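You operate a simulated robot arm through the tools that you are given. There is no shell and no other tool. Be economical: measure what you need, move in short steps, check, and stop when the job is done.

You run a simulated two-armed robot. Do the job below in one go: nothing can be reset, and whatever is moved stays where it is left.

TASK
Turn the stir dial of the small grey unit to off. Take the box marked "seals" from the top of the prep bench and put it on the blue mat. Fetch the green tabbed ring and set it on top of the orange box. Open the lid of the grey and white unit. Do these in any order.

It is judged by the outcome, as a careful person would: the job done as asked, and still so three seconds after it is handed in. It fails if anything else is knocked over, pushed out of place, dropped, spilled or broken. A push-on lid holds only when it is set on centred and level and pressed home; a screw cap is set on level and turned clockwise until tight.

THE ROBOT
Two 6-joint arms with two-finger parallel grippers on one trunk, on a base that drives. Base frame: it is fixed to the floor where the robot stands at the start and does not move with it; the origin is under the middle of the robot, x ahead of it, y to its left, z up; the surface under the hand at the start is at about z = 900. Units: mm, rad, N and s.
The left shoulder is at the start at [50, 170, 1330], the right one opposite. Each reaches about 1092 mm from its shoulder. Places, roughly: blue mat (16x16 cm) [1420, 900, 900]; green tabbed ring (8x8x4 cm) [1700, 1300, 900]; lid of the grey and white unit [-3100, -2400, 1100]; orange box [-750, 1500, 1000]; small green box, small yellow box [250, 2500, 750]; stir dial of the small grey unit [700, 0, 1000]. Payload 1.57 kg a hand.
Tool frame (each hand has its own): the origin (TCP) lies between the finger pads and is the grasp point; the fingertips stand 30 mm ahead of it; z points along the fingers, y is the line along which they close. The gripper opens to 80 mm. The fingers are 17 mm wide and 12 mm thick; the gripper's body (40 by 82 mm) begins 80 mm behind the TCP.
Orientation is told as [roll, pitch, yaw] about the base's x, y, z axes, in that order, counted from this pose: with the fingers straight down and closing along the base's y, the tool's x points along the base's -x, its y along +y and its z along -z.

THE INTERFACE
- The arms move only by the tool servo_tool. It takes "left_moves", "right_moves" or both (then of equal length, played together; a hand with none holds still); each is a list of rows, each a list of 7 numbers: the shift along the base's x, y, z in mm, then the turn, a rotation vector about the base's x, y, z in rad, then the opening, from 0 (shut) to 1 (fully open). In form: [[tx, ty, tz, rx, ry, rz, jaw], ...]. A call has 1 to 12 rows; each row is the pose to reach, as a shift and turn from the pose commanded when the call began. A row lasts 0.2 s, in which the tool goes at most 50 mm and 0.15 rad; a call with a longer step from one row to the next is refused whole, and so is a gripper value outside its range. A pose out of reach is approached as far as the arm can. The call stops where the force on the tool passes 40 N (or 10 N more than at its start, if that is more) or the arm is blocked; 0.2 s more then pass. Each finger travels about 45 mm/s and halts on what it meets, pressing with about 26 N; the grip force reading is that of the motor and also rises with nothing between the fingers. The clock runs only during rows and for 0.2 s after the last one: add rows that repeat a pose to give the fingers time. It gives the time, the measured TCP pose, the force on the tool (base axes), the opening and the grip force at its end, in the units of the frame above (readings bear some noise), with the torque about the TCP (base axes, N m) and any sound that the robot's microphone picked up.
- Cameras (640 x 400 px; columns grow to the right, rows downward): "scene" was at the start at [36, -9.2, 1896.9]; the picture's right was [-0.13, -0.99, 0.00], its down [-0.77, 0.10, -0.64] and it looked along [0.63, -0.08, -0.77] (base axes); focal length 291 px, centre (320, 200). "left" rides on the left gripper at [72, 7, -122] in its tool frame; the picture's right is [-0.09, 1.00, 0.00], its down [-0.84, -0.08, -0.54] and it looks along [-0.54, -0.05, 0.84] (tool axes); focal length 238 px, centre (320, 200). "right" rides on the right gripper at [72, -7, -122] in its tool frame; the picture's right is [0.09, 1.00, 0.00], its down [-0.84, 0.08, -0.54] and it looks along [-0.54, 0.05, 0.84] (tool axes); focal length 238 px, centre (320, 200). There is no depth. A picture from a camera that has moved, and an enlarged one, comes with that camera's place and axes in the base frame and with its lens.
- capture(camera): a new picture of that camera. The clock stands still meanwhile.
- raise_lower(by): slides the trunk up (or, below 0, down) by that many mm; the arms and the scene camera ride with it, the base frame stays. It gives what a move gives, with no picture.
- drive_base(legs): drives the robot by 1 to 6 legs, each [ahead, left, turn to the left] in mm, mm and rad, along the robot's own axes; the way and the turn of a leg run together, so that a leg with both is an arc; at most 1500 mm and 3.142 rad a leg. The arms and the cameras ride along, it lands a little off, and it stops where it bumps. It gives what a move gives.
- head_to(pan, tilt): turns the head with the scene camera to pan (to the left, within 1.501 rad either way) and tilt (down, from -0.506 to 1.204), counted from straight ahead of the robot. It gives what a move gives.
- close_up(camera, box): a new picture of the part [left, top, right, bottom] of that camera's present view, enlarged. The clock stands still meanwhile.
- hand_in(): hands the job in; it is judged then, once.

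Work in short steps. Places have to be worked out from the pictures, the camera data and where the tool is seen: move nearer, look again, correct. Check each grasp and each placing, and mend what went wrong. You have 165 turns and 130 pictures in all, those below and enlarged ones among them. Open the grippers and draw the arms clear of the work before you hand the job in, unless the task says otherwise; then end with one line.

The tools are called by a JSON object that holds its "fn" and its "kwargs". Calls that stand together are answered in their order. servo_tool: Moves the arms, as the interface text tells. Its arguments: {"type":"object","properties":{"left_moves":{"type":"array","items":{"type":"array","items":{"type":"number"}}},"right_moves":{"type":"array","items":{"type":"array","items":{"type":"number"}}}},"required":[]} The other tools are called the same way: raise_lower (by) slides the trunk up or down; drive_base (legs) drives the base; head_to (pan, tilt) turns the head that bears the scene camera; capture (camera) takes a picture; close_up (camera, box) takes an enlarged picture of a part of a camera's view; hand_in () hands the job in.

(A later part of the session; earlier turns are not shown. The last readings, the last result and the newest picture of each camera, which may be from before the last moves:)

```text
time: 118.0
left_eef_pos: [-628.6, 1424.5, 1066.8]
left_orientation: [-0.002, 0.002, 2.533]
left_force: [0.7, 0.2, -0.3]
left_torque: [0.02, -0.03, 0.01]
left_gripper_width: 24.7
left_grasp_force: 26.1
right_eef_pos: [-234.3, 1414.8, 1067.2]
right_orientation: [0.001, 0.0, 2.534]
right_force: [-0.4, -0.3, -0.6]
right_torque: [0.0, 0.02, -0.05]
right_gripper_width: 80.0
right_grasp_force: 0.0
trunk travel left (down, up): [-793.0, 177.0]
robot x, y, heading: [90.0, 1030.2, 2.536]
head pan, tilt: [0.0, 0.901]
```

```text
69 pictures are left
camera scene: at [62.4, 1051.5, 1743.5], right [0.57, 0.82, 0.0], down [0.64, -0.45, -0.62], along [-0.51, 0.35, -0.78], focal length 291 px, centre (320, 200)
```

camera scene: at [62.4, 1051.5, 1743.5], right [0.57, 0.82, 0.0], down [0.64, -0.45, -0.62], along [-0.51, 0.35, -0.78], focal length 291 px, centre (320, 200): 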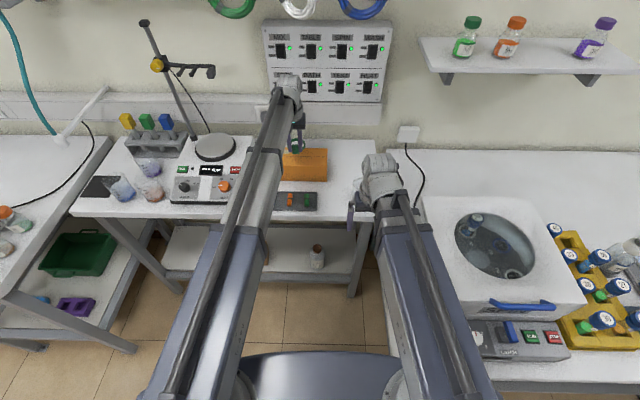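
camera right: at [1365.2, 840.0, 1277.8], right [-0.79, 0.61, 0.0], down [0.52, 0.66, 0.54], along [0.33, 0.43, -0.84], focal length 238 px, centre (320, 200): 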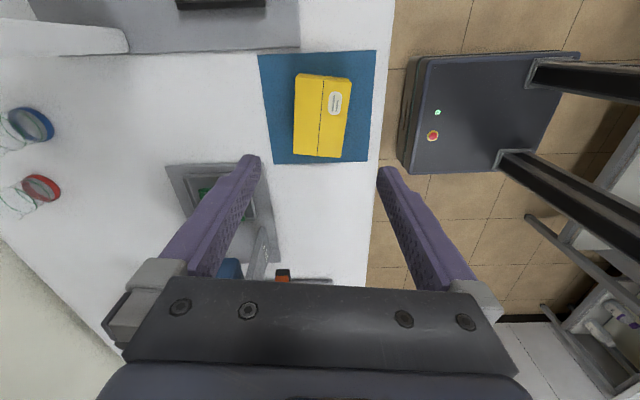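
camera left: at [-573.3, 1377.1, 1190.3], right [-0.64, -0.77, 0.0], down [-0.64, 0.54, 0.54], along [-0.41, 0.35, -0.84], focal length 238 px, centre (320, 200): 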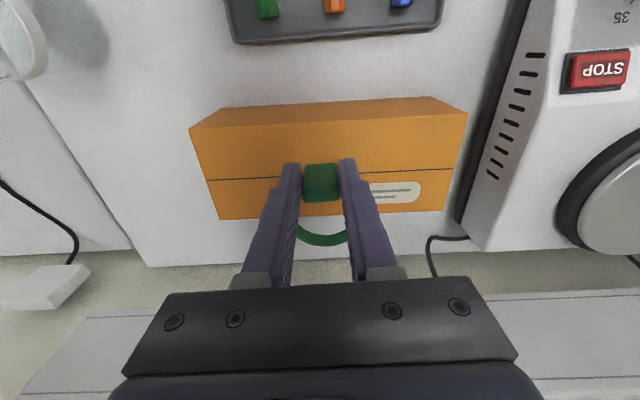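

The ring is well placed over the box. I lower in small steps until the force shows contact (expected near TCP z 1027).

{"fn": "raise_lower", "kwargs": {"by": -30}}

{"fn": "raise_lower", "kwargs": {"by": -7}}

{"fn": "close_up", "kwargs": {"camera": "scene", "box": [250, 110, 350, 173]}}

```text
time: 118.7
left_eef_pos: [-629.0, 1425.8, 1037.1]
left_orientation: [-0.002, 0.001, 2.534]
left_force: [0.0, -0.2, 0.2]
left_torque: [-0.04, 0.0, 0.0]
left_gripper_width: 24.4
left_grasp_force: 25.8
right_eef_pos: [-234.1, 1415.1, 1037.1]
right_orientation: [0.0, -0.001, 2.533]
right_force: [0.6, 0.3, 0.4]
right_torque: [0.0, 0.03, 0.01]
right_gripper_width: 80.1
right_grasp_force: 0.0
trunk travel left (down, up): [-763.0, 207.0]
robot x, y, heading: [89.6, 1030.9, 2.536]
head pan, tilt: [0.0, 0.901]
```

```text
time: 119.3
left_eef_pos: [-627.5, 1423.6, 1033.2]
left_orientation: [-0.001, -0.002, 2.534]
left_force: [-3.4, 1.4, 16.3]
left_torque: [0.24, 0.33, -0.02]
left_gripper_width: 24.5
left_grasp_force: 25.6
right_eef_pos: [-233.4, 1413.8, 1030.9]
right_orientation: [0.002, 0.001, 2.532]
right_force: [-0.7, -0.3, 0.5]
right_torque: [-0.01, -0.02, -0.01]
right_gripper_width: 80.2
right_grasp_force: 0.1
trunk travel left (down, up): [-756.0, 214.0]
robot x, y, heading: [86.3, 1031.9, 2.533]
head pan, tilt: [0.0, 0.901]
```

```text
6.35 times, centred on (300, 142) of scene
camera zoom: at [63.7, 1050.9, 1706.9], right [0.57, 0.82, 0.0], down [0.64, -0.45, -0.62], along [-0.51, 0.35, -0.78], focal length 1847 px, centre (447, 571)
```

zoom: 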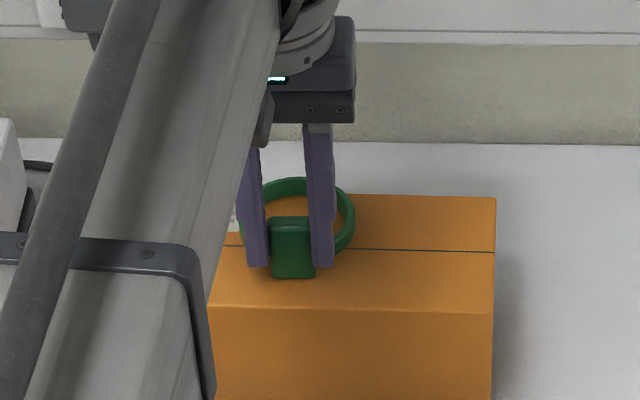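

Contact (16 N). I open the fingers and rise.

{"fn": "servo_tool", "kwargs": {"left_moves": [[0, 0, 0, 0, 0, 0, 0.6], [0, 0, 0, 0, 0, 0, 0.6], [0, 0, 0, 0, 0, 0, 0.6], [0, 0, 0, 0, 0, 0, 0.6]]}}

{"fn": "raise_lower", "kwargs": {"by": 180}}

{"fn": "capture", "kwargs": {"camera": "left"}}

```text
time: 120.3
left_eef_pos: [-628.5, 1425.0, 1029.9]
left_orientation: [-0.001, 0.002, 2.534]
left_force: [-0.1, -0.7, 1.4]
left_torque: [0.01, -0.01, 0.0]
left_gripper_width: 47.9
left_grasp_force: 0.1
right_eef_pos: [-234.9, 1414.9, 1030.3]
right_orientation: [0.0, -0.001, 2.535]
right_force: [-0.5, 0.0, -0.4]
right_torque: [-0.03, 0.03, -0.03]
right_gripper_width: 80.0
right_grasp_force: 0.0
trunk travel left (down, up): [-756.0, 214.0]
robot x, y, heading: [100.4, 1031.4, 2.532]
head pan, tilt: [0.0, 0.901]
```

```text
time: 122.3
left_eef_pos: [-627.3, 1424.6, 1209.2]
left_orientation: [-0.003, 0.002, 2.535]
left_force: [0.2, 0.1, -0.8]
left_torque: [0.02, -0.05, 0.03]
left_gripper_width: 48.0
left_grasp_force: 0.1
right_eef_pos: [-234.3, 1414.0, 1210.4]
right_orientation: [0.001, 0.0, 2.535]
right_force: [-0.2, -0.1, -0.4]
right_torque: [0.03, 0.03, -0.02]
right_gripper_width: 80.0
right_grasp_force: 0.1
trunk travel left (down, up): [-936.0, 34.0]
robot x, y, heading: [91.7, 1033.4, 2.536]
head pan, tilt: [0.0, 0.901]
```

```text
67 pictures are left
camera left: at [-573.4, 1377.1, 1333.1], right [-0.64, -0.77, 0.0], down [-0.64, 0.54, 0.54], along [-0.41, 0.35, -0.84], focal length 238 px, centre (320, 200)
```

left: 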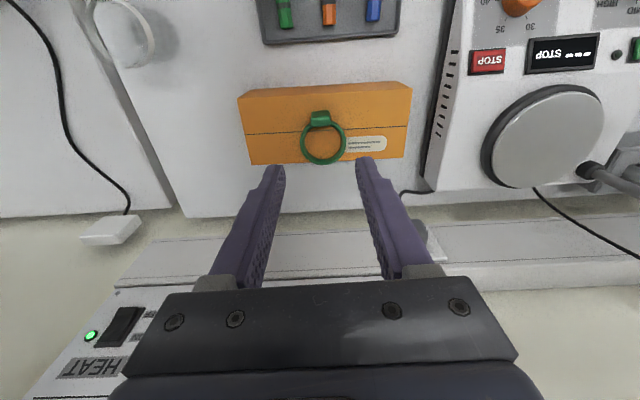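

The ring lies on the box, though near the rear edge; I check that closely.

{"fn": "close_up", "kwargs": {"camera": "left", "box": [230, 75, 420, 185]}}

```text
3.37 times, centred on (325, 130) of left
camera zoom: at [-573.4, 1377.1, 1333.1], right [-0.64, -0.77, 0.0], down [-0.64, 0.54, 0.54], along [-0.41, 0.35, -0.84], focal length 803 px, centre (303, 436)
```

zoom: 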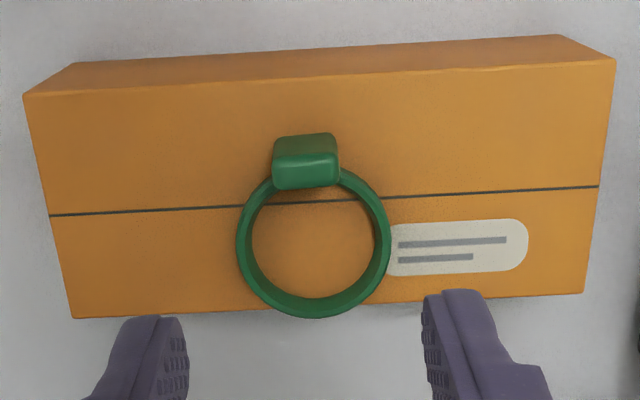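

Its rear rim is right at the box's edge. I regrip the tab, lift a little, and set it 28 mm nearer the box's middle.

{"fn": "raise_lower", "kwargs": {"by": -178}}

{"fn": "servo_tool", "kwargs": {"left_moves": [[0, 0, 0, 0, 0, 0, 0.1], [0, 0, 0, 0, 0, 0, 0.1], [0, 0, 0, 0, 0, 0, 0.1], [0, 0, 0, 0, 0, 0, 0.1]]}}

{"fn": "raise_lower", "kwargs": {"by": 18}}

{"fn": "servo_tool", "kwargs": {"left_moves": [[12, -8, 0, 0, 0, 0, 0.1], [23, -16, 0, 0, 0, 0, 0.1], [23, -16, 0, 0, 0, 0, 0.1]]}}

{"fn": "raise_lower", "kwargs": {"by": -18}}

```text
time: 124.2
left_eef_pos: [-628.6, 1424.1, 1032.6]
left_orientation: [-0.001, 0.003, 2.535]
left_force: [0.9, -0.8, 0.0]
left_torque: [-0.01, -0.02, -0.04]
left_gripper_width: 48.1
left_grasp_force: 0.0
right_eef_pos: [-235.3, 1414.3, 1033.5]
right_orientation: [0.0, 0.002, 2.533]
right_force: [0.0, 0.4, 0.3]
right_torque: [0.01, 0.03, 0.0]
right_gripper_width: 79.9
right_grasp_force: 0.1
trunk travel left (down, up): [-758.0, 212.0]
robot x, y, heading: [92.3, 1030.3, 2.53]
head pan, tilt: [0.0, 0.901]
```

```text
time: 125.2
left_eef_pos: [-627.8, 1424.3, 1032.0]
left_orientation: [0.0, 0.001, 2.534]
left_force: [-0.3, -0.5, -0.1]
left_torque: [0.01, 0.01, 0.04]
left_gripper_width: 24.4
left_grasp_force: 25.8
right_eef_pos: [-234.2, 1415.0, 1032.7]
right_orientation: [-0.002, -0.001, 2.535]
right_force: [0.8, -0.8, 0.1]
right_torque: [-0.01, 0.01, 0.0]
right_gripper_width: 79.9
right_grasp_force: 0.0
trunk travel left (down, up): [-758.0, 212.0]
robot x, y, heading: [98.0, 1031.0, 2.536]
head pan, tilt: [0.0, 0.901]
```

```text
time: 125.9
left_eef_pos: [-627.6, 1425.3, 1050.7]
left_orientation: [-0.002, 0.004, 2.534]
left_force: [-0.7, 0.1, -0.6]
left_torque: [0.01, 0.01, -0.01]
left_gripper_width: 24.4
left_grasp_force: 26.0
right_eef_pos: [-234.2, 1413.6, 1050.3]
right_orientation: [0.002, 0.0, 2.534]
right_force: [-0.1, -0.6, 0.6]
right_torque: [-0.01, -0.01, -0.01]
right_gripper_width: 80.0
right_grasp_force: 0.1
trunk travel left (down, up): [-776.0, 194.0]
robot x, y, heading: [88.6, 1028.5, 2.534]
head pan, tilt: [0.0, 0.901]
```

```text
time: 126.7
left_eef_pos: [-603.8, 1408.1, 1050.0]
left_orientation: [0.003, 0.003, 2.534]
left_force: [0.0, 0.7, 0.2]
left_torque: [0.03, -0.02, 0.01]
left_gripper_width: 24.4
left_grasp_force: 25.5
right_eef_pos: [-235.3, 1414.0, 1051.1]
right_orientation: [-0.001, 0.0, 2.534]
right_force: [0.6, -0.7, 0.2]
right_torque: [-0.05, -0.01, -0.01]
right_gripper_width: 80.2
right_grasp_force: 0.1
trunk travel left (down, up): [-776.0, 194.0]
robot x, y, heading: [93.1, 1030.5, 2.535]
head pan, tilt: [0.0, 0.901]
```

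```text
time: 127.3
left_eef_pos: [-603.8, 1407.8, 1033.0]
left_orientation: [-0.002, 0.002, 2.533]
left_force: [-0.4, 0.6, -0.7]
left_torque: [-0.01, -0.01, 0.0]
left_gripper_width: 24.3
left_grasp_force: 26.0
right_eef_pos: [-235.3, 1414.1, 1033.0]
right_orientation: [-0.001, 0.0, 2.534]
right_force: [0.1, 0.4, 0.0]
right_torque: [0.0, -0.02, -0.02]
right_gripper_width: 79.9
right_grasp_force: 0.1
trunk travel left (down, up): [-758.0, 212.0]
robot x, y, heading: [94.0, 1034.1, 2.538]
head pan, tilt: [0.0, 0.901]
```

No contact force shows yet at this height. I lower 2 mm more, release and rise.

{"fn": "raise_lower", "kwargs": {"by": -2}}

{"fn": "servo_tool", "kwargs": {"left_moves": [[0, 0, 0, 0, 0, 0, 0.6], [0, 0, 0, 0, 0, 0, 0.6], [0, 0, 0, 0, 0, 0, 0.6], [0, 0, 0, 0, 0, 0, 0.6]]}}

{"fn": "raise_lower", "kwargs": {"by": 200}}

{"fn": "close_up", "kwargs": {"camera": "left", "box": [230, 55, 420, 175]}}

```text
time: 127.9
left_eef_pos: [-603.1, 1408.1, 1031.5]
left_orientation: [-0.001, 0.001, 2.533]
left_force: [-2.5, 1.7, 19.0]
left_torque: [0.25, 0.42, 0.0]
left_gripper_width: 24.5
left_grasp_force: 26.5
right_eef_pos: [-233.8, 1413.9, 1030.5]
right_orientation: [0.0, -0.001, 2.534]
right_force: [0.1, 1.2, -0.2]
right_torque: [0.01, 0.01, 0.01]
right_gripper_width: 80.0
right_grasp_force: 0.0
trunk travel left (down, up): [-756.0, 214.0]
robot x, y, heading: [93.9, 1032.6, 2.532]
head pan, tilt: [0.0, 0.901]
```

```text
time: 128.9
left_eef_pos: [-604.7, 1408.3, 1031.0]
left_orientation: [-0.003, 0.003, 2.533]
left_force: [-0.1, -0.5, 0.1]
left_torque: [0.02, 0.0, 0.02]
left_gripper_width: 48.0
left_grasp_force: 0.2
right_eef_pos: [-233.9, 1414.6, 1030.0]
right_orientation: [0.0, 0.0, 2.535]
right_force: [-0.7, -0.1, -0.9]
right_torque: [-0.04, 0.03, -0.01]
right_gripper_width: 80.1
right_grasp_force: 0.0
trunk travel left (down, up): [-756.0, 214.0]
robot x, y, heading: [88.8, 1029.8, 2.536]
head pan, tilt: [0.0, 0.901]
```

```text
time: 131.0
left_eef_pos: [-603.0, 1407.6, 1230.4]
left_orientation: [-0.001, 0.0, 2.534]
left_force: [-0.9, 0.2, -1.2]
left_torque: [0.01, -0.01, 0.0]
left_gripper_width: 48.2
left_grasp_force: 0.2
right_eef_pos: [-232.8, 1413.4, 1230.4]
right_orientation: [0.0, 0.001, 2.534]
right_force: [-0.3, 0.3, 0.1]
right_torque: [0.0, 0.02, 0.01]
right_gripper_width: 80.1
right_grasp_force: 0.0
trunk travel left (down, up): [-956.0, 14.0]
robot x, y, heading: [88.1, 1029.2, 2.533]
head pan, tilt: [0.0, 0.901]
```

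```text
3.33 times, centred on (325, 115) of left
camera zoom: at [-549.8, 1360.2, 1353.1], right [-0.64, -0.77, 0.0], down [-0.64, 0.54, 0.54], along [-0.41, 0.35, -0.84], focal length 794 px, centre (303, 483)
```

zoom: 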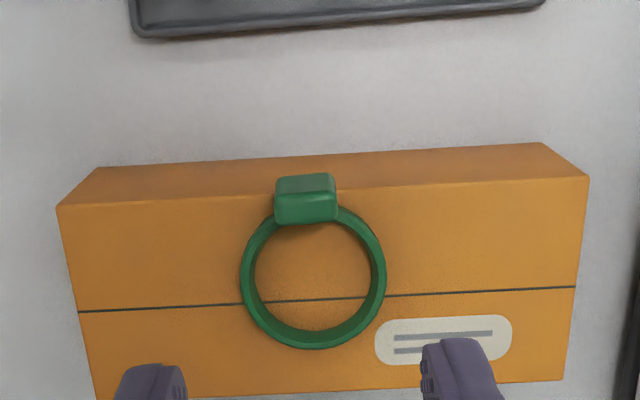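

Now the tab slightly overhangs the front edge (~9 mm). I regrip once more and set it 14 mm further back, which centres it.

{"fn": "raise_lower", "kwargs": {"by": -198}}

{"fn": "servo_tool", "kwargs": {"left_moves": [[0, 0, 0, 0, 0, 0, 0.1], [0, 0, 0, 0, 0, 0, 0.1], [0, 0, 0, 0, 0, 0, 0.1], [0, 0, 0, 0, 0, 0, 0.1]]}}

{"fn": "raise_lower", "kwargs": {"by": 18}}

{"fn": "servo_tool", "kwargs": {"left_moves": [[-6, 4, 0, 0, 0, 0, 0.1], [-12, 8, 0, 0, 0, 0, 0.1], [-12, 8, 0, 0, 0, 0, 0.1]]}}

{"fn": "raise_lower", "kwargs": {"by": -20}}

```text
time: 133.2
left_eef_pos: [-603.0, 1407.7, 1032.8]
left_orientation: [-0.003, 0.002, 2.534]
left_force: [-0.1, -0.7, 1.3]
left_torque: [-0.01, 0.02, -0.01]
left_gripper_width: 48.2
left_grasp_force: 0.0
right_eef_pos: [-235.0, 1413.9, 1032.7]
right_orientation: [-0.001, -0.001, 2.533]
right_force: [0.2, 0.7, 0.0]
right_torque: [-0.02, -0.04, 0.01]
right_gripper_width: 80.0
right_grasp_force: 0.0
trunk travel left (down, up): [-758.0, 212.0]
robot x, y, heading: [90.0, 1033.2, 2.531]
head pan, tilt: [0.0, 0.901]
```

```text
time: 134.2
left_eef_pos: [-604.2, 1408.0, 1031.8]
left_orientation: [-0.002, 0.001, 2.534]
left_force: [-0.2, -0.2, 0.4]
left_torque: [0.0, -0.04, 0.0]
left_gripper_width: 24.5
left_grasp_force: 26.2
right_eef_pos: [-234.3, 1414.0, 1032.3]
right_orientation: [-0.001, -0.001, 2.534]
right_force: [-0.7, 0.3, 0.2]
right_torque: [0.0, -0.04, 0.01]
right_gripper_width: 80.1
right_grasp_force: 0.0
trunk travel left (down, up): [-758.0, 212.0]
robot x, y, heading: [91.5, 1035.8, 2.534]
head pan, tilt: [0.0, 0.901]
```

```text
time: 134.8
left_eef_pos: [-605.6, 1407.3, 1050.5]
left_orientation: [0.0, 0.001, 2.535]
left_force: [0.7, -0.6, -0.8]
left_torque: [0.0, 0.0, 0.01]
left_gripper_width: 24.3
left_grasp_force: 26.5
right_eef_pos: [-233.2, 1414.4, 1050.4]
right_orientation: [0.001, -0.001, 2.534]
right_force: [1.0, 0.6, 0.0]
right_torque: [0.0, -0.01, 0.02]
right_gripper_width: 80.0
right_grasp_force: 0.1
trunk travel left (down, up): [-776.0, 194.0]
robot x, y, heading: [90.9, 1030.3, 2.535]
head pan, tilt: [0.0, 0.901]
```

```text
time: 135.6
left_eef_pos: [-617.2, 1415.2, 1052.4]
left_orientation: [-0.002, 0.002, 2.534]
left_force: [0.4, -0.1, -0.1]
left_torque: [0.01, 0.0, 0.02]
left_gripper_width: 24.3
left_grasp_force: 26.1
right_eef_pos: [-234.1, 1414.7, 1050.5]
right_orientation: [0.0, 0.0, 2.535]
right_force: [-0.3, 0.6, 1.0]
right_torque: [0.0, 0.02, 0.02]
right_gripper_width: 80.1
right_grasp_force: 0.0
trunk travel left (down, up): [-776.0, 194.0]
robot x, y, heading: [94.5, 1030.0, 2.526]
head pan, tilt: [0.0, 0.901]
```

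```text
time: 136.3
left_eef_pos: [-615.7, 1414.1, 1032.0]
left_orientation: [-0.002, 0.002, 2.534]
left_force: [1.1, -0.5, 5.0]
left_torque: [-0.01, 0.02, -0.02]
left_gripper_width: 24.3
left_grasp_force: 26.0
right_eef_pos: [-234.3, 1414.5, 1031.4]
right_orientation: [-0.001, 0.001, 2.534]
right_force: [-0.6, 0.1, 0.5]
right_torque: [0.01, 0.0, 0.01]
right_gripper_width: 80.1
right_grasp_force: 0.1
trunk travel left (down, up): [-756.0, 214.0]
robot x, y, heading: [93.7, 1032.5, 2.535]
head pan, tilt: [0.0, 0.901]
```

Light contact (5 N). I release and rise.

{"fn": "servo_tool", "kwargs": {"left_moves": [[0, 0, 0, 0, 0, 0, 0.6], [0, 0, 0, 0, 0, 0, 0.6], [0, 0, 0, 0, 0, 0, 0.6], [0, 0, 0, 0, 0, 0, 0.6]]}}

{"fn": "raise_lower", "kwargs": {"by": 210}}

{"fn": "close_up", "kwargs": {"camera": "left", "box": [230, 55, 420, 175]}}

```text
time: 137.3
left_eef_pos: [-616.4, 1415.1, 1031.0]
left_orientation: [-0.002, 0.002, 2.534]
left_force: [-0.7, 0.3, -0.2]
left_torque: [0.02, 0.03, 0.01]
left_gripper_width: 47.8
left_grasp_force: 0.0
right_eef_pos: [-235.5, 1414.6, 1030.9]
right_orientation: [0.001, -0.001, 2.534]
right_force: [0.3, 0.6, -0.2]
right_torque: [-0.04, 0.0, -0.02]
right_gripper_width: 80.0
right_grasp_force: 0.1
trunk travel left (down, up): [-756.0, 214.0]
robot x, y, heading: [92.3, 1032.6, 2.53]
head pan, tilt: [0.0, 0.901]
```

```text
time: 139.6
left_eef_pos: [-616.6, 1417.0, 1241.3]
left_orientation: [-0.002, 0.002, 2.534]
left_force: [-0.5, -0.9, -0.6]
left_torque: [0.02, -0.03, 0.0]
left_gripper_width: 48.2
left_grasp_force: 0.0
right_eef_pos: [-233.4, 1413.9, 1241.9]
right_orientation: [0.002, 0.002, 2.535]
right_force: [0.2, 0.1, -0.4]
right_torque: [0.01, 0.02, 0.01]
right_gripper_width: 80.0
right_grasp_force: 0.0
trunk travel left (down, up): [-966.0, 4.0]
robot x, y, heading: [88.4, 1029.9, 2.533]
head pan, tilt: [0.0, 0.901]
```

```text
3.33 times, centred on (325, 115) of left
camera zoom: at [-562.3, 1367.9, 1363.1], right [-0.64, -0.77, 0.0], down [-0.64, 0.54, 0.54], along [-0.41, 0.35, -0.84], focal length 794 px, centre (303, 483)
```

zoom: 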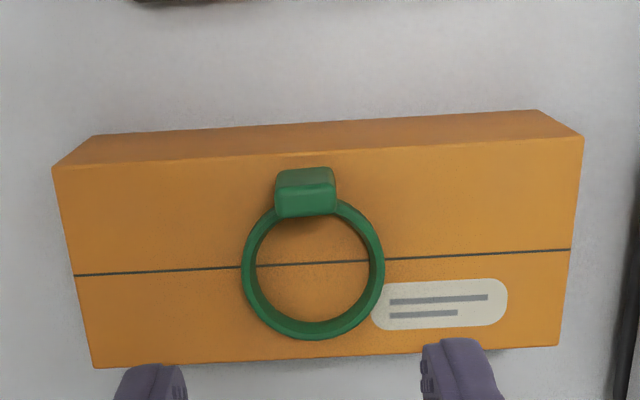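

The ring now sits fully on the box. I draw the left hand in, back into the aisle, turn left to face the other way along it, and look.

{"fn": "servo_tool", "kwargs": {"left_moves": [[37, -26, 0, 0, 0, 0, 0.6], [74, -52, 0, 0, 0, 0, 0.6], [111, -78, 0, 0, 0, 0, 0.6], [148, -104, 0, 0, 0, 0, 0.6], [185, -130, 0, 0, 0, 0, 0.6], [222, -156, 0, 0, 0, 0, 0.6], [259, -182, 0, 0, 0, 0, 0.6], [290, -204, 0, 0, 0, 0, 0.6]]}}

{"fn": "drive_base", "kwargs": {"legs": [[-440, 0, 0], [0, 0, 1.571]]}}

{"fn": "head_to", "kwargs": {"pan": 0.0, "tilt": 0.4}}

{"fn": "capture", "kwargs": {"camera": "scene"}}

```text
time: 141.3
left_eef_pos: [-327.4, 1213.9, 1240.5]
left_orientation: [-0.001, 0.002, 2.534]
left_force: [-0.7, -0.3, 0.4]
left_torque: [0.01, -0.01, -0.03]
left_gripper_width: 48.1
left_grasp_force: 0.0
right_eef_pos: [-233.9, 1414.2, 1240.0]
right_orientation: [-0.001, -0.001, 2.535]
right_force: [-0.8, 0.8, -0.1]
right_torque: [0.02, 0.04, 0.02]
right_gripper_width: 80.0
right_grasp_force: 0.1
trunk travel left (down, up): [-966.0, 4.0]
robot x, y, heading: [89.3, 1031.1, 2.534]
head pan, tilt: [0.0, 0.901]
```

```text
time: 147.8
left_eef_pos: [261.8, 363.5, 1241.0]
left_orientation: [0.0, 0.003, -2.198]
left_force: [-0.4, 0.0, 0.4]
left_torque: [0.02, 0.02, -0.02]
left_gripper_width: 48.1
left_grasp_force: 0.0
right_eef_pos: [63.9, 462.8, 1241.8]
right_orientation: [0.001, 0.001, -2.201]
right_force: [1.2, 0.0, -0.7]
right_torque: [-0.03, -0.01, -0.01]
right_gripper_width: 79.8
right_grasp_force: 0.0
trunk travel left (down, up): [-966.0, 4.0]
robot x, y, heading: [454.5, 778.5, -2.196]
head pan, tilt: [0.0, 0.901]
```

```text
time: 148.7
left_eef_pos: [262.4, 363.4, 1240.9]
left_orientation: [0.001, 0.004, -2.2]
left_force: [-0.1, -0.4, -0.3]
left_torque: [0.02, -0.01, 0.03]
left_gripper_width: 48.1
left_grasp_force: 0.0
right_eef_pos: [65.3, 461.7, 1240.5]
right_orientation: [0.0, -0.001, -2.199]
right_force: [0.8, -0.2, 0.4]
right_torque: [-0.01, 0.0, -0.01]
right_gripper_width: 80.1
right_grasp_force: 0.0
trunk travel left (down, up): [-966.0, 4.0]
robot x, y, heading: [454.2, 778.4, -2.201]
head pan, tilt: [0.0, 0.4]
```

```text
63 pictures are left
camera scene: at [424.1, 737.7, 1959.4], right [-0.81, 0.59, 0.0], down [0.23, 0.32, -0.92], along [-0.54, -0.74, -0.39], focal length 291 px, centre (320, 200)
```

scene: 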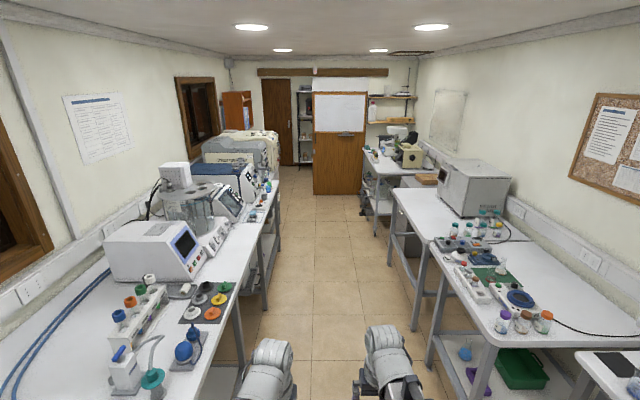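

The given spot projects to about (384, 135); I enlarge that area.

{"fn": "close_up", "kwargs": {"camera": "scene", "box": [340, 90, 460, 165]}}

{"fn": "close_up", "kwargs": {"camera": "scene", "box": [240, 60, 440, 200]}}

```text
5.33 times, centred on (400, 128) of scene
camera zoom: at [424.1, 737.7, 1959.4], right [-0.81, 0.59, 0.0], down [0.23, 0.32, -0.92], along [-0.54, -0.74, -0.39], focal length 1551 px, centre (-107, 587)
```

zoom: 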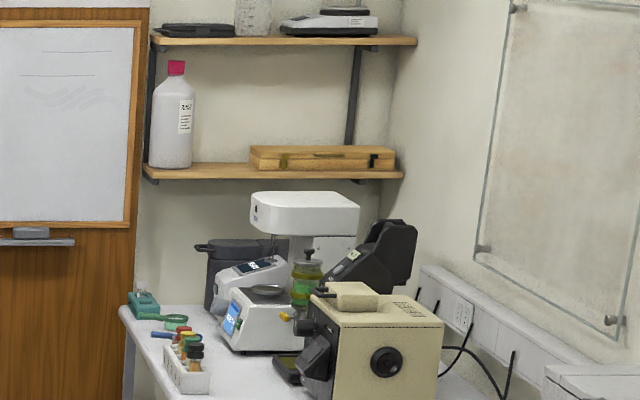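

```text
2.86 times, centred on (340, 130) of scene
camera zoom: at [424.1, 737.7, 1959.4], right [-0.81, 0.59, 0.0], down [0.23, 0.32, -0.92], along [-0.54, -0.74, -0.39], focal length 831 px, centre (263, 400)
```

zoom: 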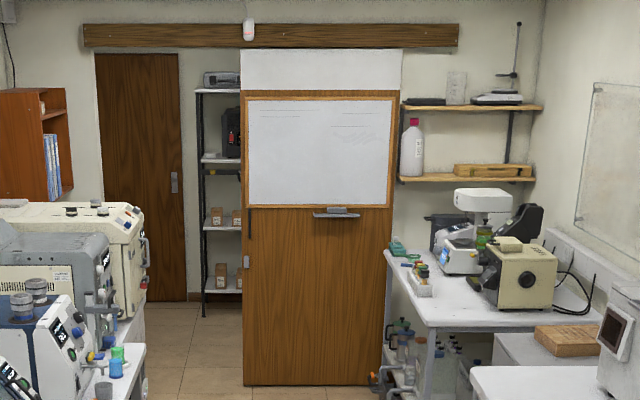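

The unit must be on the far corner bench. I drive 3400 mm down the aisle and look there.

{"fn": "drive_base", "kwargs": {"legs": [[1300, 0, 0], [1200, 0, 0], [900, 0, 0]]}}

{"fn": "head_to", "kwargs": {"pan": -0.75, "tilt": 0.6}}

{"fn": "capture", "kwargs": {"camera": "scene"}}

```text
time: 165.2
left_eef_pos: [-1686.0, -2400.4, 1241.0]
left_orientation: [0.0, 0.003, -2.184]
left_force: [0.5, 0.0, -0.2]
left_torque: [-0.01, -0.01, 0.02]
left_gripper_width: 47.9
left_grasp_force: 0.0
right_eef_pos: [-1885.8, -2305.2, 1240.9]
right_orientation: [0.0, -0.001, -2.186]
right_force: [0.1, 0.3, -0.3]
right_torque: [-0.01, 0.02, 0.01]
right_gripper_width: 80.1
right_grasp_force: 0.0
trunk travel left (down, up): [-966.0, 4.0]
robot x, y, heading: [-1499.1, -1982.6, -2.186]
head pan, tilt: [0.0, 0.4]
```

```text
time: 166.3
left_eef_pos: [-1685.9, -2401.3, 1240.7]
left_orientation: [0.001, 0.003, -2.185]
left_force: [0.6, -0.6, 0.4]
left_torque: [0.02, 0.01, 0.0]
left_gripper_width: 47.9
left_grasp_force: 0.0
right_eef_pos: [-1884.8, -2306.4, 1240.2]
right_orientation: [-0.001, 0.001, -2.185]
right_force: [0.2, 0.9, -0.3]
right_torque: [-0.01, 0.0, -0.02]
right_gripper_width: 80.0
right_grasp_force: 0.0
trunk travel left (down, up): [-966.0, 4.0]
robot x, y, heading: [-1498.3, -1980.3, -2.183]
head pan, tilt: [-0.75, 0.6]
```

```text
60 pictures are left
camera scene: at [-1562.9, -1967.5, 1941.3], right [-0.2, 0.98, 0.0], down [0.55, 0.12, -0.83], along [-0.81, -0.17, -0.56], focal length 291 px, centre (320, 200)
```

scene: 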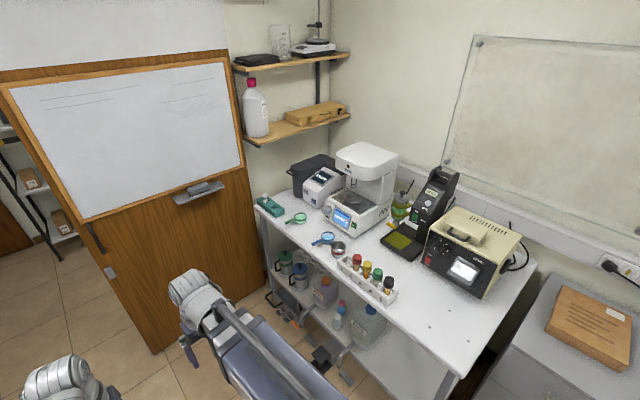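

{"fn": "close_up", "kwargs": {"camera": "scene", "box": [250, 130, 450, 270]}}

```text
2.86 times, centred on (350, 200) of scene
camera zoom: at [-1562.9, -1967.5, 1941.3], right [-0.2, 0.98, 0.0], down [0.55, 0.12, -0.83], along [-0.81, -0.17, -0.56], focal length 831 px, centre (234, 200)
```

zoom: 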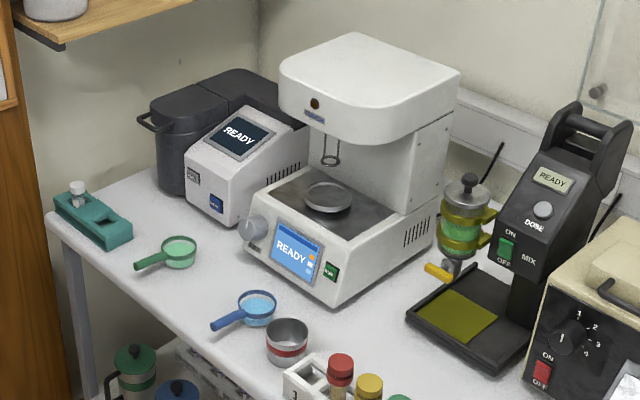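

The grey-and-white unit is the left one: dark grey drum with a lid and side handle behind a white READY panel. I turn to face that bench and slide along to it for a squarer view.

{"fn": "drive_base", "kwargs": {"legs": [[0, 0, -1.571], [0, 900, 0]]}}

{"fn": "head_to", "kwargs": {"pan": 0.2, "tilt": 0.6}}

{"fn": "capture", "kwargs": {"camera": "scene"}}

```text
time: 174.8
left_eef_pos: [-2419.8, -2528.3, 1239.4]
left_orientation: [-0.001, 0.003, 2.537]
left_force: [-0.1, -0.8, 0.2]
left_torque: [-0.01, 0.0, -0.02]
left_gripper_width: 48.1
left_grasp_force: 0.0
right_eef_pos: [-2326.7, -2326.8, 1239.5]
right_orientation: [0.001, 0.0, 2.54]
right_force: [-0.6, -0.6, 0.4]
right_torque: [-0.02, 0.0, 0.01]
right_gripper_width: 80.2
right_grasp_force: 0.0
trunk travel left (down, up): [-966.0, 4.0]
robot x, y, heading: [-2000.9, -2710.0, 2.535]
head pan, tilt: [-0.75, 0.6]
```

```text
time: 176.0
left_eef_pos: [-2422.0, -2526.8, 1239.6]
left_orientation: [0.001, 0.003, 2.538]
left_force: [-0.4, 0.0, 0.9]
left_torque: [0.01, 0.02, 0.03]
left_gripper_width: 48.2
left_grasp_force: 0.1
right_eef_pos: [-2326.7, -2326.2, 1241.8]
right_orientation: [-0.001, 0.001, 2.538]
right_force: [-0.1, -0.3, 1.1]
right_torque: [-0.04, 0.0, 0.0]
right_gripper_width: 79.8
right_grasp_force: 0.0
trunk travel left (down, up): [-966.0, 4.0]
robot x, y, heading: [-2003.1, -2710.0, 2.544]
head pan, tilt: [0.201, 0.6]
```

```text
58 pictures are left
camera scene: at [-2048.2, -2696.0, 1941.3], right [0.39, 0.92, 0.0], down [0.52, -0.22, -0.83], along [-0.76, 0.32, -0.56], focal length 291 px, centre (320, 200)
```

scene: 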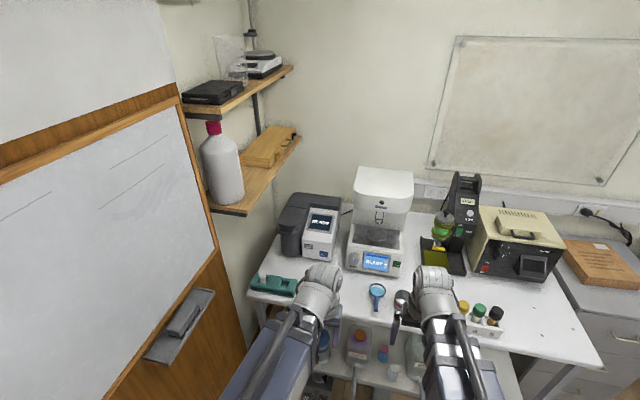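

{"fn": "close_up", "kwargs": {"camera": "scene", "box": [250, 170, 370, 280]}}

```text
3.64 times, centred on (310, 225) of scene
camera zoom: at [-2048.2, -2696.0, 1941.3], right [0.39, 0.92, 0.0], down [0.52, -0.22, -0.83], along [-0.76, 0.32, -0.56], focal length 1058 px, centre (356, 109)
```

zoom: 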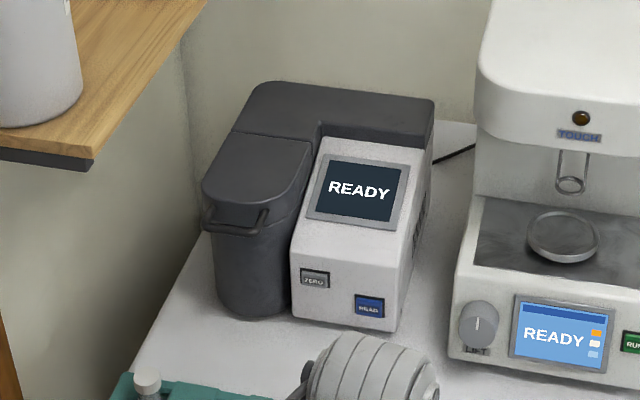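

The lid is the rounded grey part at the front left, hinged at its rear, with a handle bar at about (−3008, −2448, 1113). I plan to hook under that bar with closed, horizontal fingers; first I test tilting the left hand level, here in free air.

{"fn": "servo_tool", "kwargs": {"left_moves": [[-23, 16, 2, 0.082, 0.117, 0, 0], [-46, 32, 8, 0.163, 0.235, 0, 0], [-68, 47, 18, 0.245, 0.352, 0, 0], [-89, 62, 32, 0.326, 0.469, 0, 0], [-107, 75, 49, 0.408, 0.586, 0, 0], [-124, 86, 69, 0.489, 0.704, 0, 0], [-138, 96, 92, 0.571, 0.821, 0, 0], [-149, 104, 117, 0.652, 0.938, 0, 0], [-157, 109, 143, 0.734, 1.055, 0, 0], [-162, 113, 171, 0.815, 1.173, 0, 0], [-164, 114, 200, 0.897, 1.29, 0, 0], [-164, 114, 200, 0.897, 1.29, 0, 0]]}}

{"fn": "capture", "kwargs": {"camera": "scene"}}

{"fn": "capture", "kwargs": {"camera": "left"}}

```text
time: 178.6
left_eef_pos: [-2598.5, -2397.0, 1459.7]
left_orientation: [-0.9, -1.566, -2.851]
left_force: [0.3, 0.7, 0.7]
left_torque: [0.0, 0.01, -0.01]
left_gripper_width: 0.0
left_grasp_force: 21.2
left hand out of reach, approached as far as the arm can: row 2, 3, 4, 5, 6, 7, 8, 9, 10, 11, 12
right_eef_pos: [-2327.1, -2326.5, 1239.6]
right_orientation: [0.0, -0.001, 2.539]
right_force: [-0.4, -0.3, -0.3]
right_torque: [0.05, -0.02, 0.01]
right_gripper_width: 80.0
right_grasp_force: 0.0
trunk travel left (down, up): [-966.0, 4.0]
robot x, y, heading: [-1994.0, -2710.8, 2.54]
head pan, tilt: [0.201, 0.6]
```

```text
56 pictures are left
camera scene: at [-2048.3, -2696.2, 1941.3], right [0.39, 0.92, 0.0], down [0.52, -0.22, -0.83], along [-0.76, 0.32, -0.56], focal length 291 px, centre (320, 200)
```

scene: 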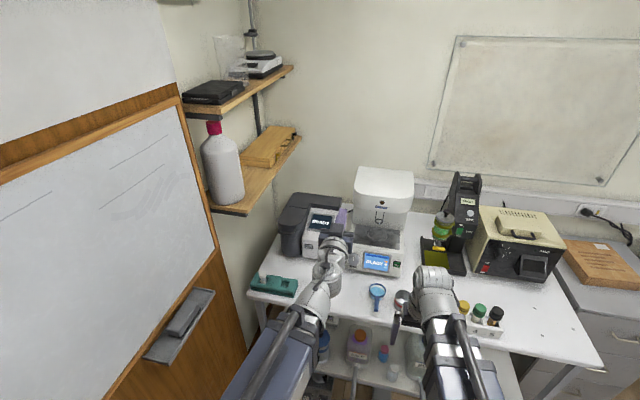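

```text
55 pictures are left
camera left: at [-2502.2, -2473.9, 1388.9], right [-0.57, -0.82, 0.09], down [0.48, -0.25, 0.84], along [-0.66, 0.52, 0.54], focal length 238 px, centre (320, 200)
```

left: 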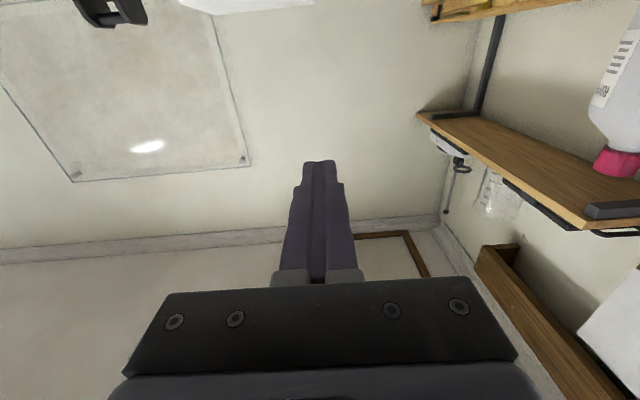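

The hand can be level; its TCP then rides 220 mm higher. I lower the trunk by 390 mm (right hand stays off the bench) and slide the base 150 mm left.

{"fn": "raise_lower", "kwargs": {"by": -390}}

{"fn": "drive_base", "kwargs": {"legs": [[0, 150, 0]]}}

{"fn": "capture", "kwargs": {"camera": "scene"}}

{"fn": "capture", "kwargs": {"camera": "left"}}

```text
time: 182.3
left_eef_pos: [-2598.5, -2398.0, 1071.5]
left_orientation: [-0.821, -1.564, -2.928]
left_force: [0.4, -0.9, 0.1]
left_torque: [-0.01, -0.02, 0.02]
left_gripper_width: 0.1
left_grasp_force: 20.8
right_eef_pos: [-2327.5, -2326.6, 851.1]
right_orientation: [0.0, 0.0, 2.539]
right_force: [0.1, 0.2, 1.5]
right_torque: [-0.01, -0.02, 0.0]
right_gripper_width: 80.0
right_grasp_force: 0.1
trunk travel left (down, up): [-576.0, 394.0]
robot x, y, heading: [-2000.6, -2706.7, 2.54]
head pan, tilt: [0.201, 0.6]
```

```text
time: 183.7
left_eef_pos: [-2682.3, -2523.3, 1070.2]
left_orientation: [-0.906, -1.562, -2.842]
left_force: [-0.2, -0.2, 0.0]
left_torque: [-0.02, -0.01, -0.03]
left_gripper_width: 0.1
left_grasp_force: 21.8
right_eef_pos: [-2412.8, -2451.0, 851.5]
right_orientation: [-0.003, 0.0, 2.539]
right_force: [-0.4, -0.4, -0.4]
right_torque: [0.01, 0.01, -0.01]
right_gripper_width: 80.1
right_grasp_force: 0.1
trunk travel left (down, up): [-576.0, 394.0]
robot x, y, heading: [-2086.0, -2830.8, 2.543]
head pan, tilt: [0.201, 0.6]
```

```text
54 pictures are left
camera scene: at [-2133.7, -2820.5, 1551.3], right [0.39, 0.92, 0.0], down [0.52, -0.22, -0.82], along [-0.76, 0.32, -0.57], focal length 291 px, centre (320, 200)
```

scene: 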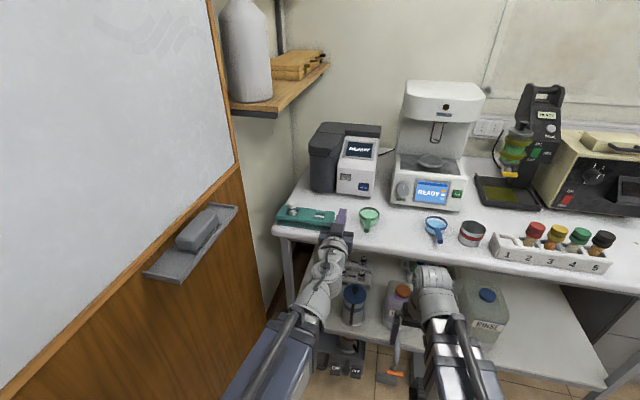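

```text
53 pictures are left
camera left: at [-2587.9, -2599.2, 998.8], right [-0.57, -0.82, 0.09], down [0.48, -0.25, 0.84], along [-0.67, 0.52, 0.54], focal length 238 px, centre (320, 200)
```

left: 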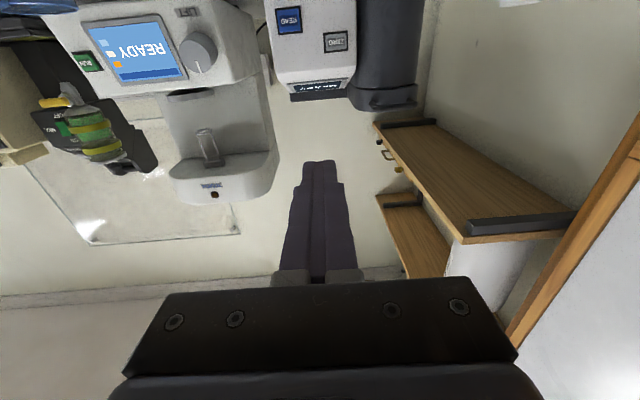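

{"fn": "close_up", "kwargs": {"camera": "scene", "box": [290, 110, 400, 200]}}

{"fn": "close_up", "kwargs": {"camera": "left", "box": [300, 0, 460, 130]}}

```text
4.44 times, centred on (345, 155) of scene
camera zoom: at [-2133.7, -2820.5, 1551.3], right [0.39, 0.92, 0.0], down [0.52, -0.22, -0.82], along [-0.76, 0.32, -0.57], focal length 1293 px, centre (209, 400)
```

zoom: 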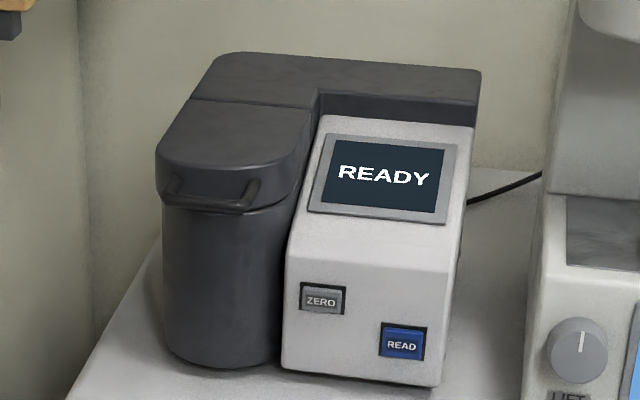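

```text
3.08 times, centred on (380, 65) of left
camera zoom: at [-2587.9, -2599.2, 998.8], right [-0.57, -0.82, 0.09], down [0.48, -0.25, 0.84], along [-0.67, 0.52, 0.54], focal length 733 px, centre (135, 615)
```

zoom: 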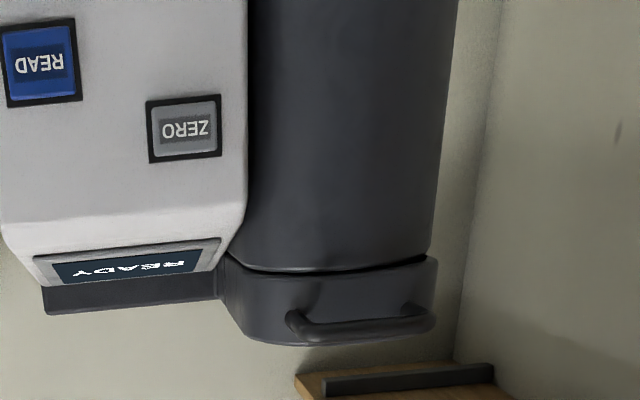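

The bar is at about (−2984, −2461, 1094), the level fingers at z 1071 pass below it. I shift left 121 mm, then forward 225 mm, stopping short of the bar to look.

{"fn": "servo_tool", "kwargs": {"left_moves": [[-23, -33, 0, 0, 0, 0, 0], [-46, -66, 0, 0, 0, 0, 0], [-69, -99, 0, 0, 0, 0, 0], [-102, -76, 0, 0, 0, 0, 0], [-135, -53, 0, 0, 0, 0, 0], [-168, -30, 0, 0, 0, 0, 0], [-201, -7, 0, 0, 0, 0, 0], [-234, 16, 0, 0, 0, 0, 0], [-254, 30, 0, 0, 0, 0, 0], [-254, 30, 0, 0, 0, 0, 0]]}}

{"fn": "capture", "kwargs": {"camera": "left"}}

{"fn": "close_up", "kwargs": {"camera": "scene", "box": [270, 100, 430, 210]}}

```text
time: 185.9
left_eef_pos: [-2938.5, -2492.3, 1069.8]
left_orientation: [-0.762, -1.563, -2.985]
left_force: [-0.4, 0.1, -0.4]
left_torque: [-0.03, 0.0, 0.0]
left_gripper_width: 0.0
left_grasp_force: 21.7
left hand out of reach, approached as far as the arm can: row 1, 2, 3
right_eef_pos: [-2413.3, -2450.5, 849.8]
right_orientation: [-0.001, -0.001, 2.541]
right_force: [-0.7, -0.1, -0.2]
right_torque: [0.03, 0.0, -0.03]
right_gripper_width: 79.9
right_grasp_force: 0.0
trunk travel left (down, up): [-576.0, 394.0]
robot x, y, heading: [-2081.1, -2831.2, 2.54]
head pan, tilt: [0.201, 0.6]
```

```text
50 pictures are left
camera left: at [-2841.0, -2568.4, 998.9], right [-0.57, -0.82, 0.09], down [0.48, -0.25, 0.84], along [-0.67, 0.52, 0.54], focal length 238 px, centre (320, 200)
```

left: 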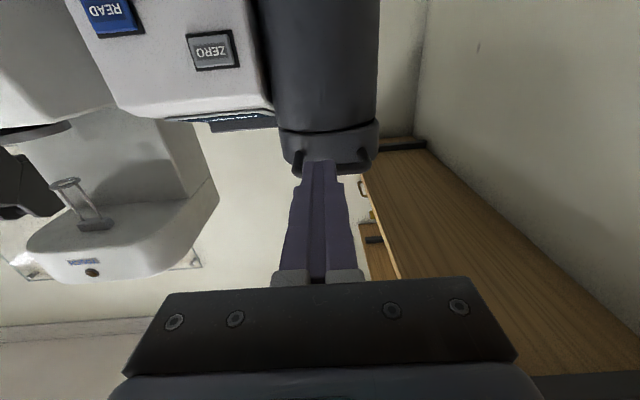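

```text
3.64 times, centred on (350, 155) of scene
camera zoom: at [-2133.0, -2819.6, 1551.3], right [0.39, 0.92, 0.0], down [0.52, -0.22, -0.83], along [-0.76, 0.32, -0.56], focal length 1058 px, centre (211, 364)
```

zoom: 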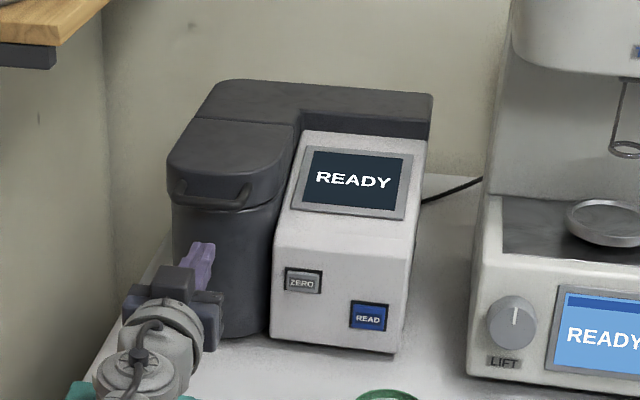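

The bar lies a bit further on (n ≈ −1070 to −1095) and 9 mm to the left. I shift left 9 and go 30 mm further in, beneath it.

{"fn": "servo_tool", "kwargs": {"left_moves": [[-5, -7, 0, 0, 0, 0, 0], [-13, -1, 0, 0, 0, 0, 0], [-22, 5, 0, 0, 0, 0, 0], [-30, 10, 0, 0, 0, 0, 0], [-30, 10, 0, 0, 0, 0, 0]]}}

{"fn": "close_up", "kwargs": {"camera": "left", "box": [240, 80, 440, 220]}}

{"fn": "close_up", "kwargs": {"camera": "scene", "box": [290, 110, 370, 180]}}

```text
time: 187.1
left_eef_pos: [-2967.5, -2482.2, 1070.4]
left_orientation: [-0.795, -1.566, -2.954]
left_force: [0.4, 0.3, -0.2]
left_torque: [0.03, -0.02, -0.03]
left_gripper_width: 0.1
left_grasp_force: 20.6
right_eef_pos: [-2413.1, -2450.2, 851.0]
right_orientation: [0.0, 0.002, 2.54]
right_force: [0.5, 0.9, -1.4]
right_torque: [0.04, -0.03, -0.01]
right_gripper_width: 80.2
right_grasp_force: 0.0
trunk travel left (down, up): [-576.0, 394.0]
robot x, y, heading: [-2087.0, -2831.9, 2.541]
head pan, tilt: [0.201, 0.6]
```

```text
2.86 times, centred on (340, 150) of left
camera zoom: at [-2870.7, -2557.6, 998.9], right [-0.57, -0.82, 0.09], down [0.49, -0.25, 0.84], along [-0.67, 0.52, 0.54], focal length 681 px, centre (263, 343)
```

zoom: 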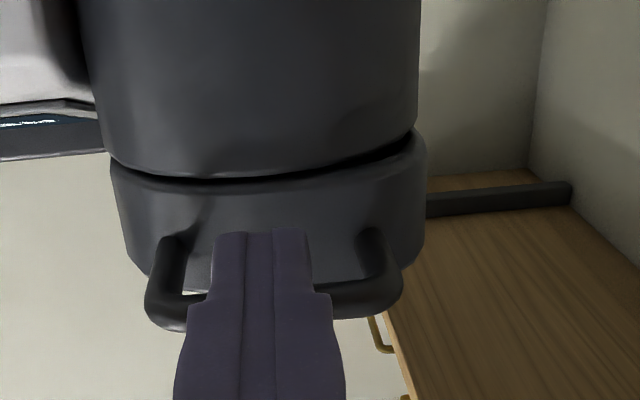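

```text
5.71 times, centred on (330, 145) of scene
camera zoom: at [-2133.1, -2819.5, 1551.3], right [0.39, 0.92, 0.0], down [0.52, -0.22, -0.83], along [-0.76, 0.32, -0.56], focal length 1662 px, centre (263, 514)
```

zoom: 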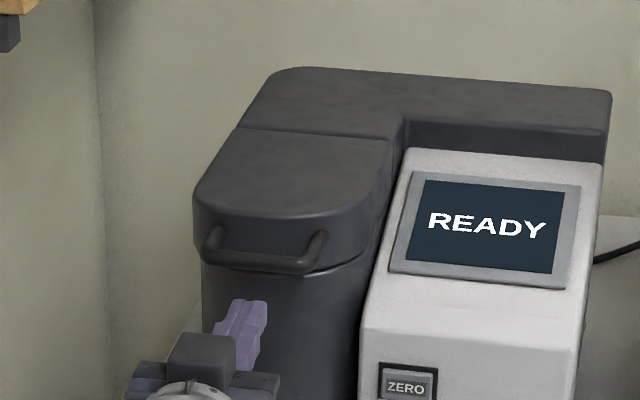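

The bar is about 39 mm ahead of the tips (n ≈ −1088, z ≈ 1098). I go 50 mm further in so the tips reach beneath it.

{"fn": "servo_tool", "kwargs": {"left_moves": [[-10, 7, 0, 0, 0, 0, 0], [-20, 14, 0, 0, 0, 0, 0], [-30, 21, 0, 0, 0, 0, 0], [-41, 28, 0, 0, 0, 0, 0], [-41, 28, 0, 0, 0, 0, 0]]}}

{"fn": "close_up", "kwargs": {"camera": "left", "box": [240, 80, 440, 220]}}

{"fn": "close_up", "kwargs": {"camera": "scene", "box": [290, 110, 370, 180]}}

```text
time: 188.3
left_eef_pos: [-3009.7, -2453.7, 1070.2]
left_orientation: [-0.752, -1.565, -2.994]
left_force: [0.2, 0.6, 0.0]
left_torque: [0.02, 0.03, 0.01]
left_gripper_width: 0.0
left_grasp_force: 21.5
right_eef_pos: [-2412.7, -2449.9, 852.6]
right_orientation: [0.0, -0.001, 2.537]
right_force: [-0.1, 0.3, 0.6]
right_torque: [0.02, 0.0, 0.01]
right_gripper_width: 79.9
right_grasp_force: 0.1
trunk travel left (down, up): [-576.0, 394.0]
robot x, y, heading: [-2084.9, -2832.7, 2.541]
head pan, tilt: [0.201, 0.6]
```

```text
2.86 times, centred on (340, 150) of left
camera zoom: at [-2912.9, -2529.3, 998.8], right [-0.57, -0.82, 0.09], down [0.48, -0.25, 0.84], along [-0.67, 0.52, 0.54], focal length 681 px, centre (263, 343)
```

zoom: 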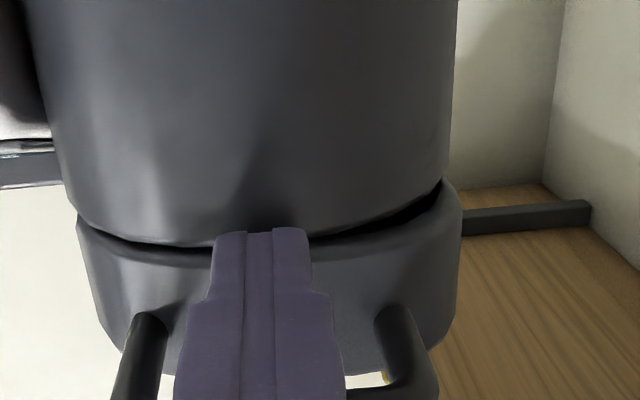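

```text
5.71 times, centred on (330, 145) of scene
camera zoom: at [-2133.0, -2819.6, 1551.3], right [0.39, 0.92, 0.0], down [0.52, -0.22, -0.83], along [-0.76, 0.32, -0.56], focal length 1662 px, centre (263, 514)
```

zoom: 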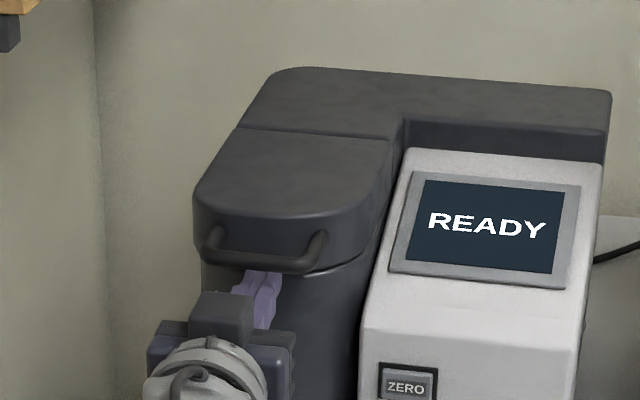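

The tips are under the bar. I raise the trunk 25 mm and watch the force and the lid.

{"fn": "raise_lower", "kwargs": {"by": 25}}

{"fn": "raise_lower", "kwargs": {"by": 25}}

{"fn": "close_up", "kwargs": {"camera": "scene", "box": [270, 110, 390, 200]}}

```text
time: 189.0
left_eef_pos: [-3007.9, -2454.6, 1095.6]
left_orientation: [-0.842, -1.566, -2.904]
left_force: [12.0, -6.9, -3.8]
left_torque: [-0.12, -0.11, -0.09]
left_gripper_width: 0.3
left_grasp_force: 21.5
right_eef_pos: [-2412.2, -2450.8, 876.6]
right_orientation: [0.0, -0.002, 2.541]
right_force: [-0.2, -0.3, -0.2]
right_torque: [0.02, 0.0, -0.04]
right_gripper_width: 80.0
right_grasp_force: 0.0
trunk travel left (down, up): [-601.0, 369.0]
robot x, y, heading: [-2088.4, -2833.0, 2.538]
head pan, tilt: [0.201, 0.6]
```

```text
time: 189.7
left_eef_pos: [-3005.8, -2456.7, 1122.8]
left_orientation: [-1.11, -1.566, -2.636]
left_force: [22.5, -15.3, 1.4]
left_torque: [-0.16, -0.14, -0.08]
left_gripper_width: 0.2
left_grasp_force: 21.1
right_eef_pos: [-2411.0, -2451.8, 901.2]
right_orientation: [0.0, -0.002, 2.541]
right_force: [-0.5, 0.4, -0.1]
right_torque: [-0.05, 0.01, 0.0]
right_gripper_width: 79.8
right_grasp_force: 0.1
trunk travel left (down, up): [-626.0, 344.0]
robot x, y, heading: [-2082.8, -2832.8, 2.541]
head pan, tilt: [0.201, 0.6]
```

```text
4.44 times, centred on (330, 155) of scene
camera zoom: at [-2129.7, -2821.7, 1601.5], right [0.39, 0.92, 0.0], down [0.52, -0.22, -0.83], along [-0.76, 0.32, -0.56], focal length 1293 px, centre (276, 400)
```

zoom: 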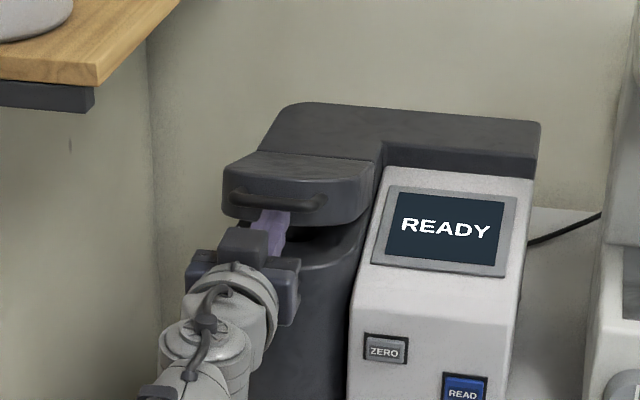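

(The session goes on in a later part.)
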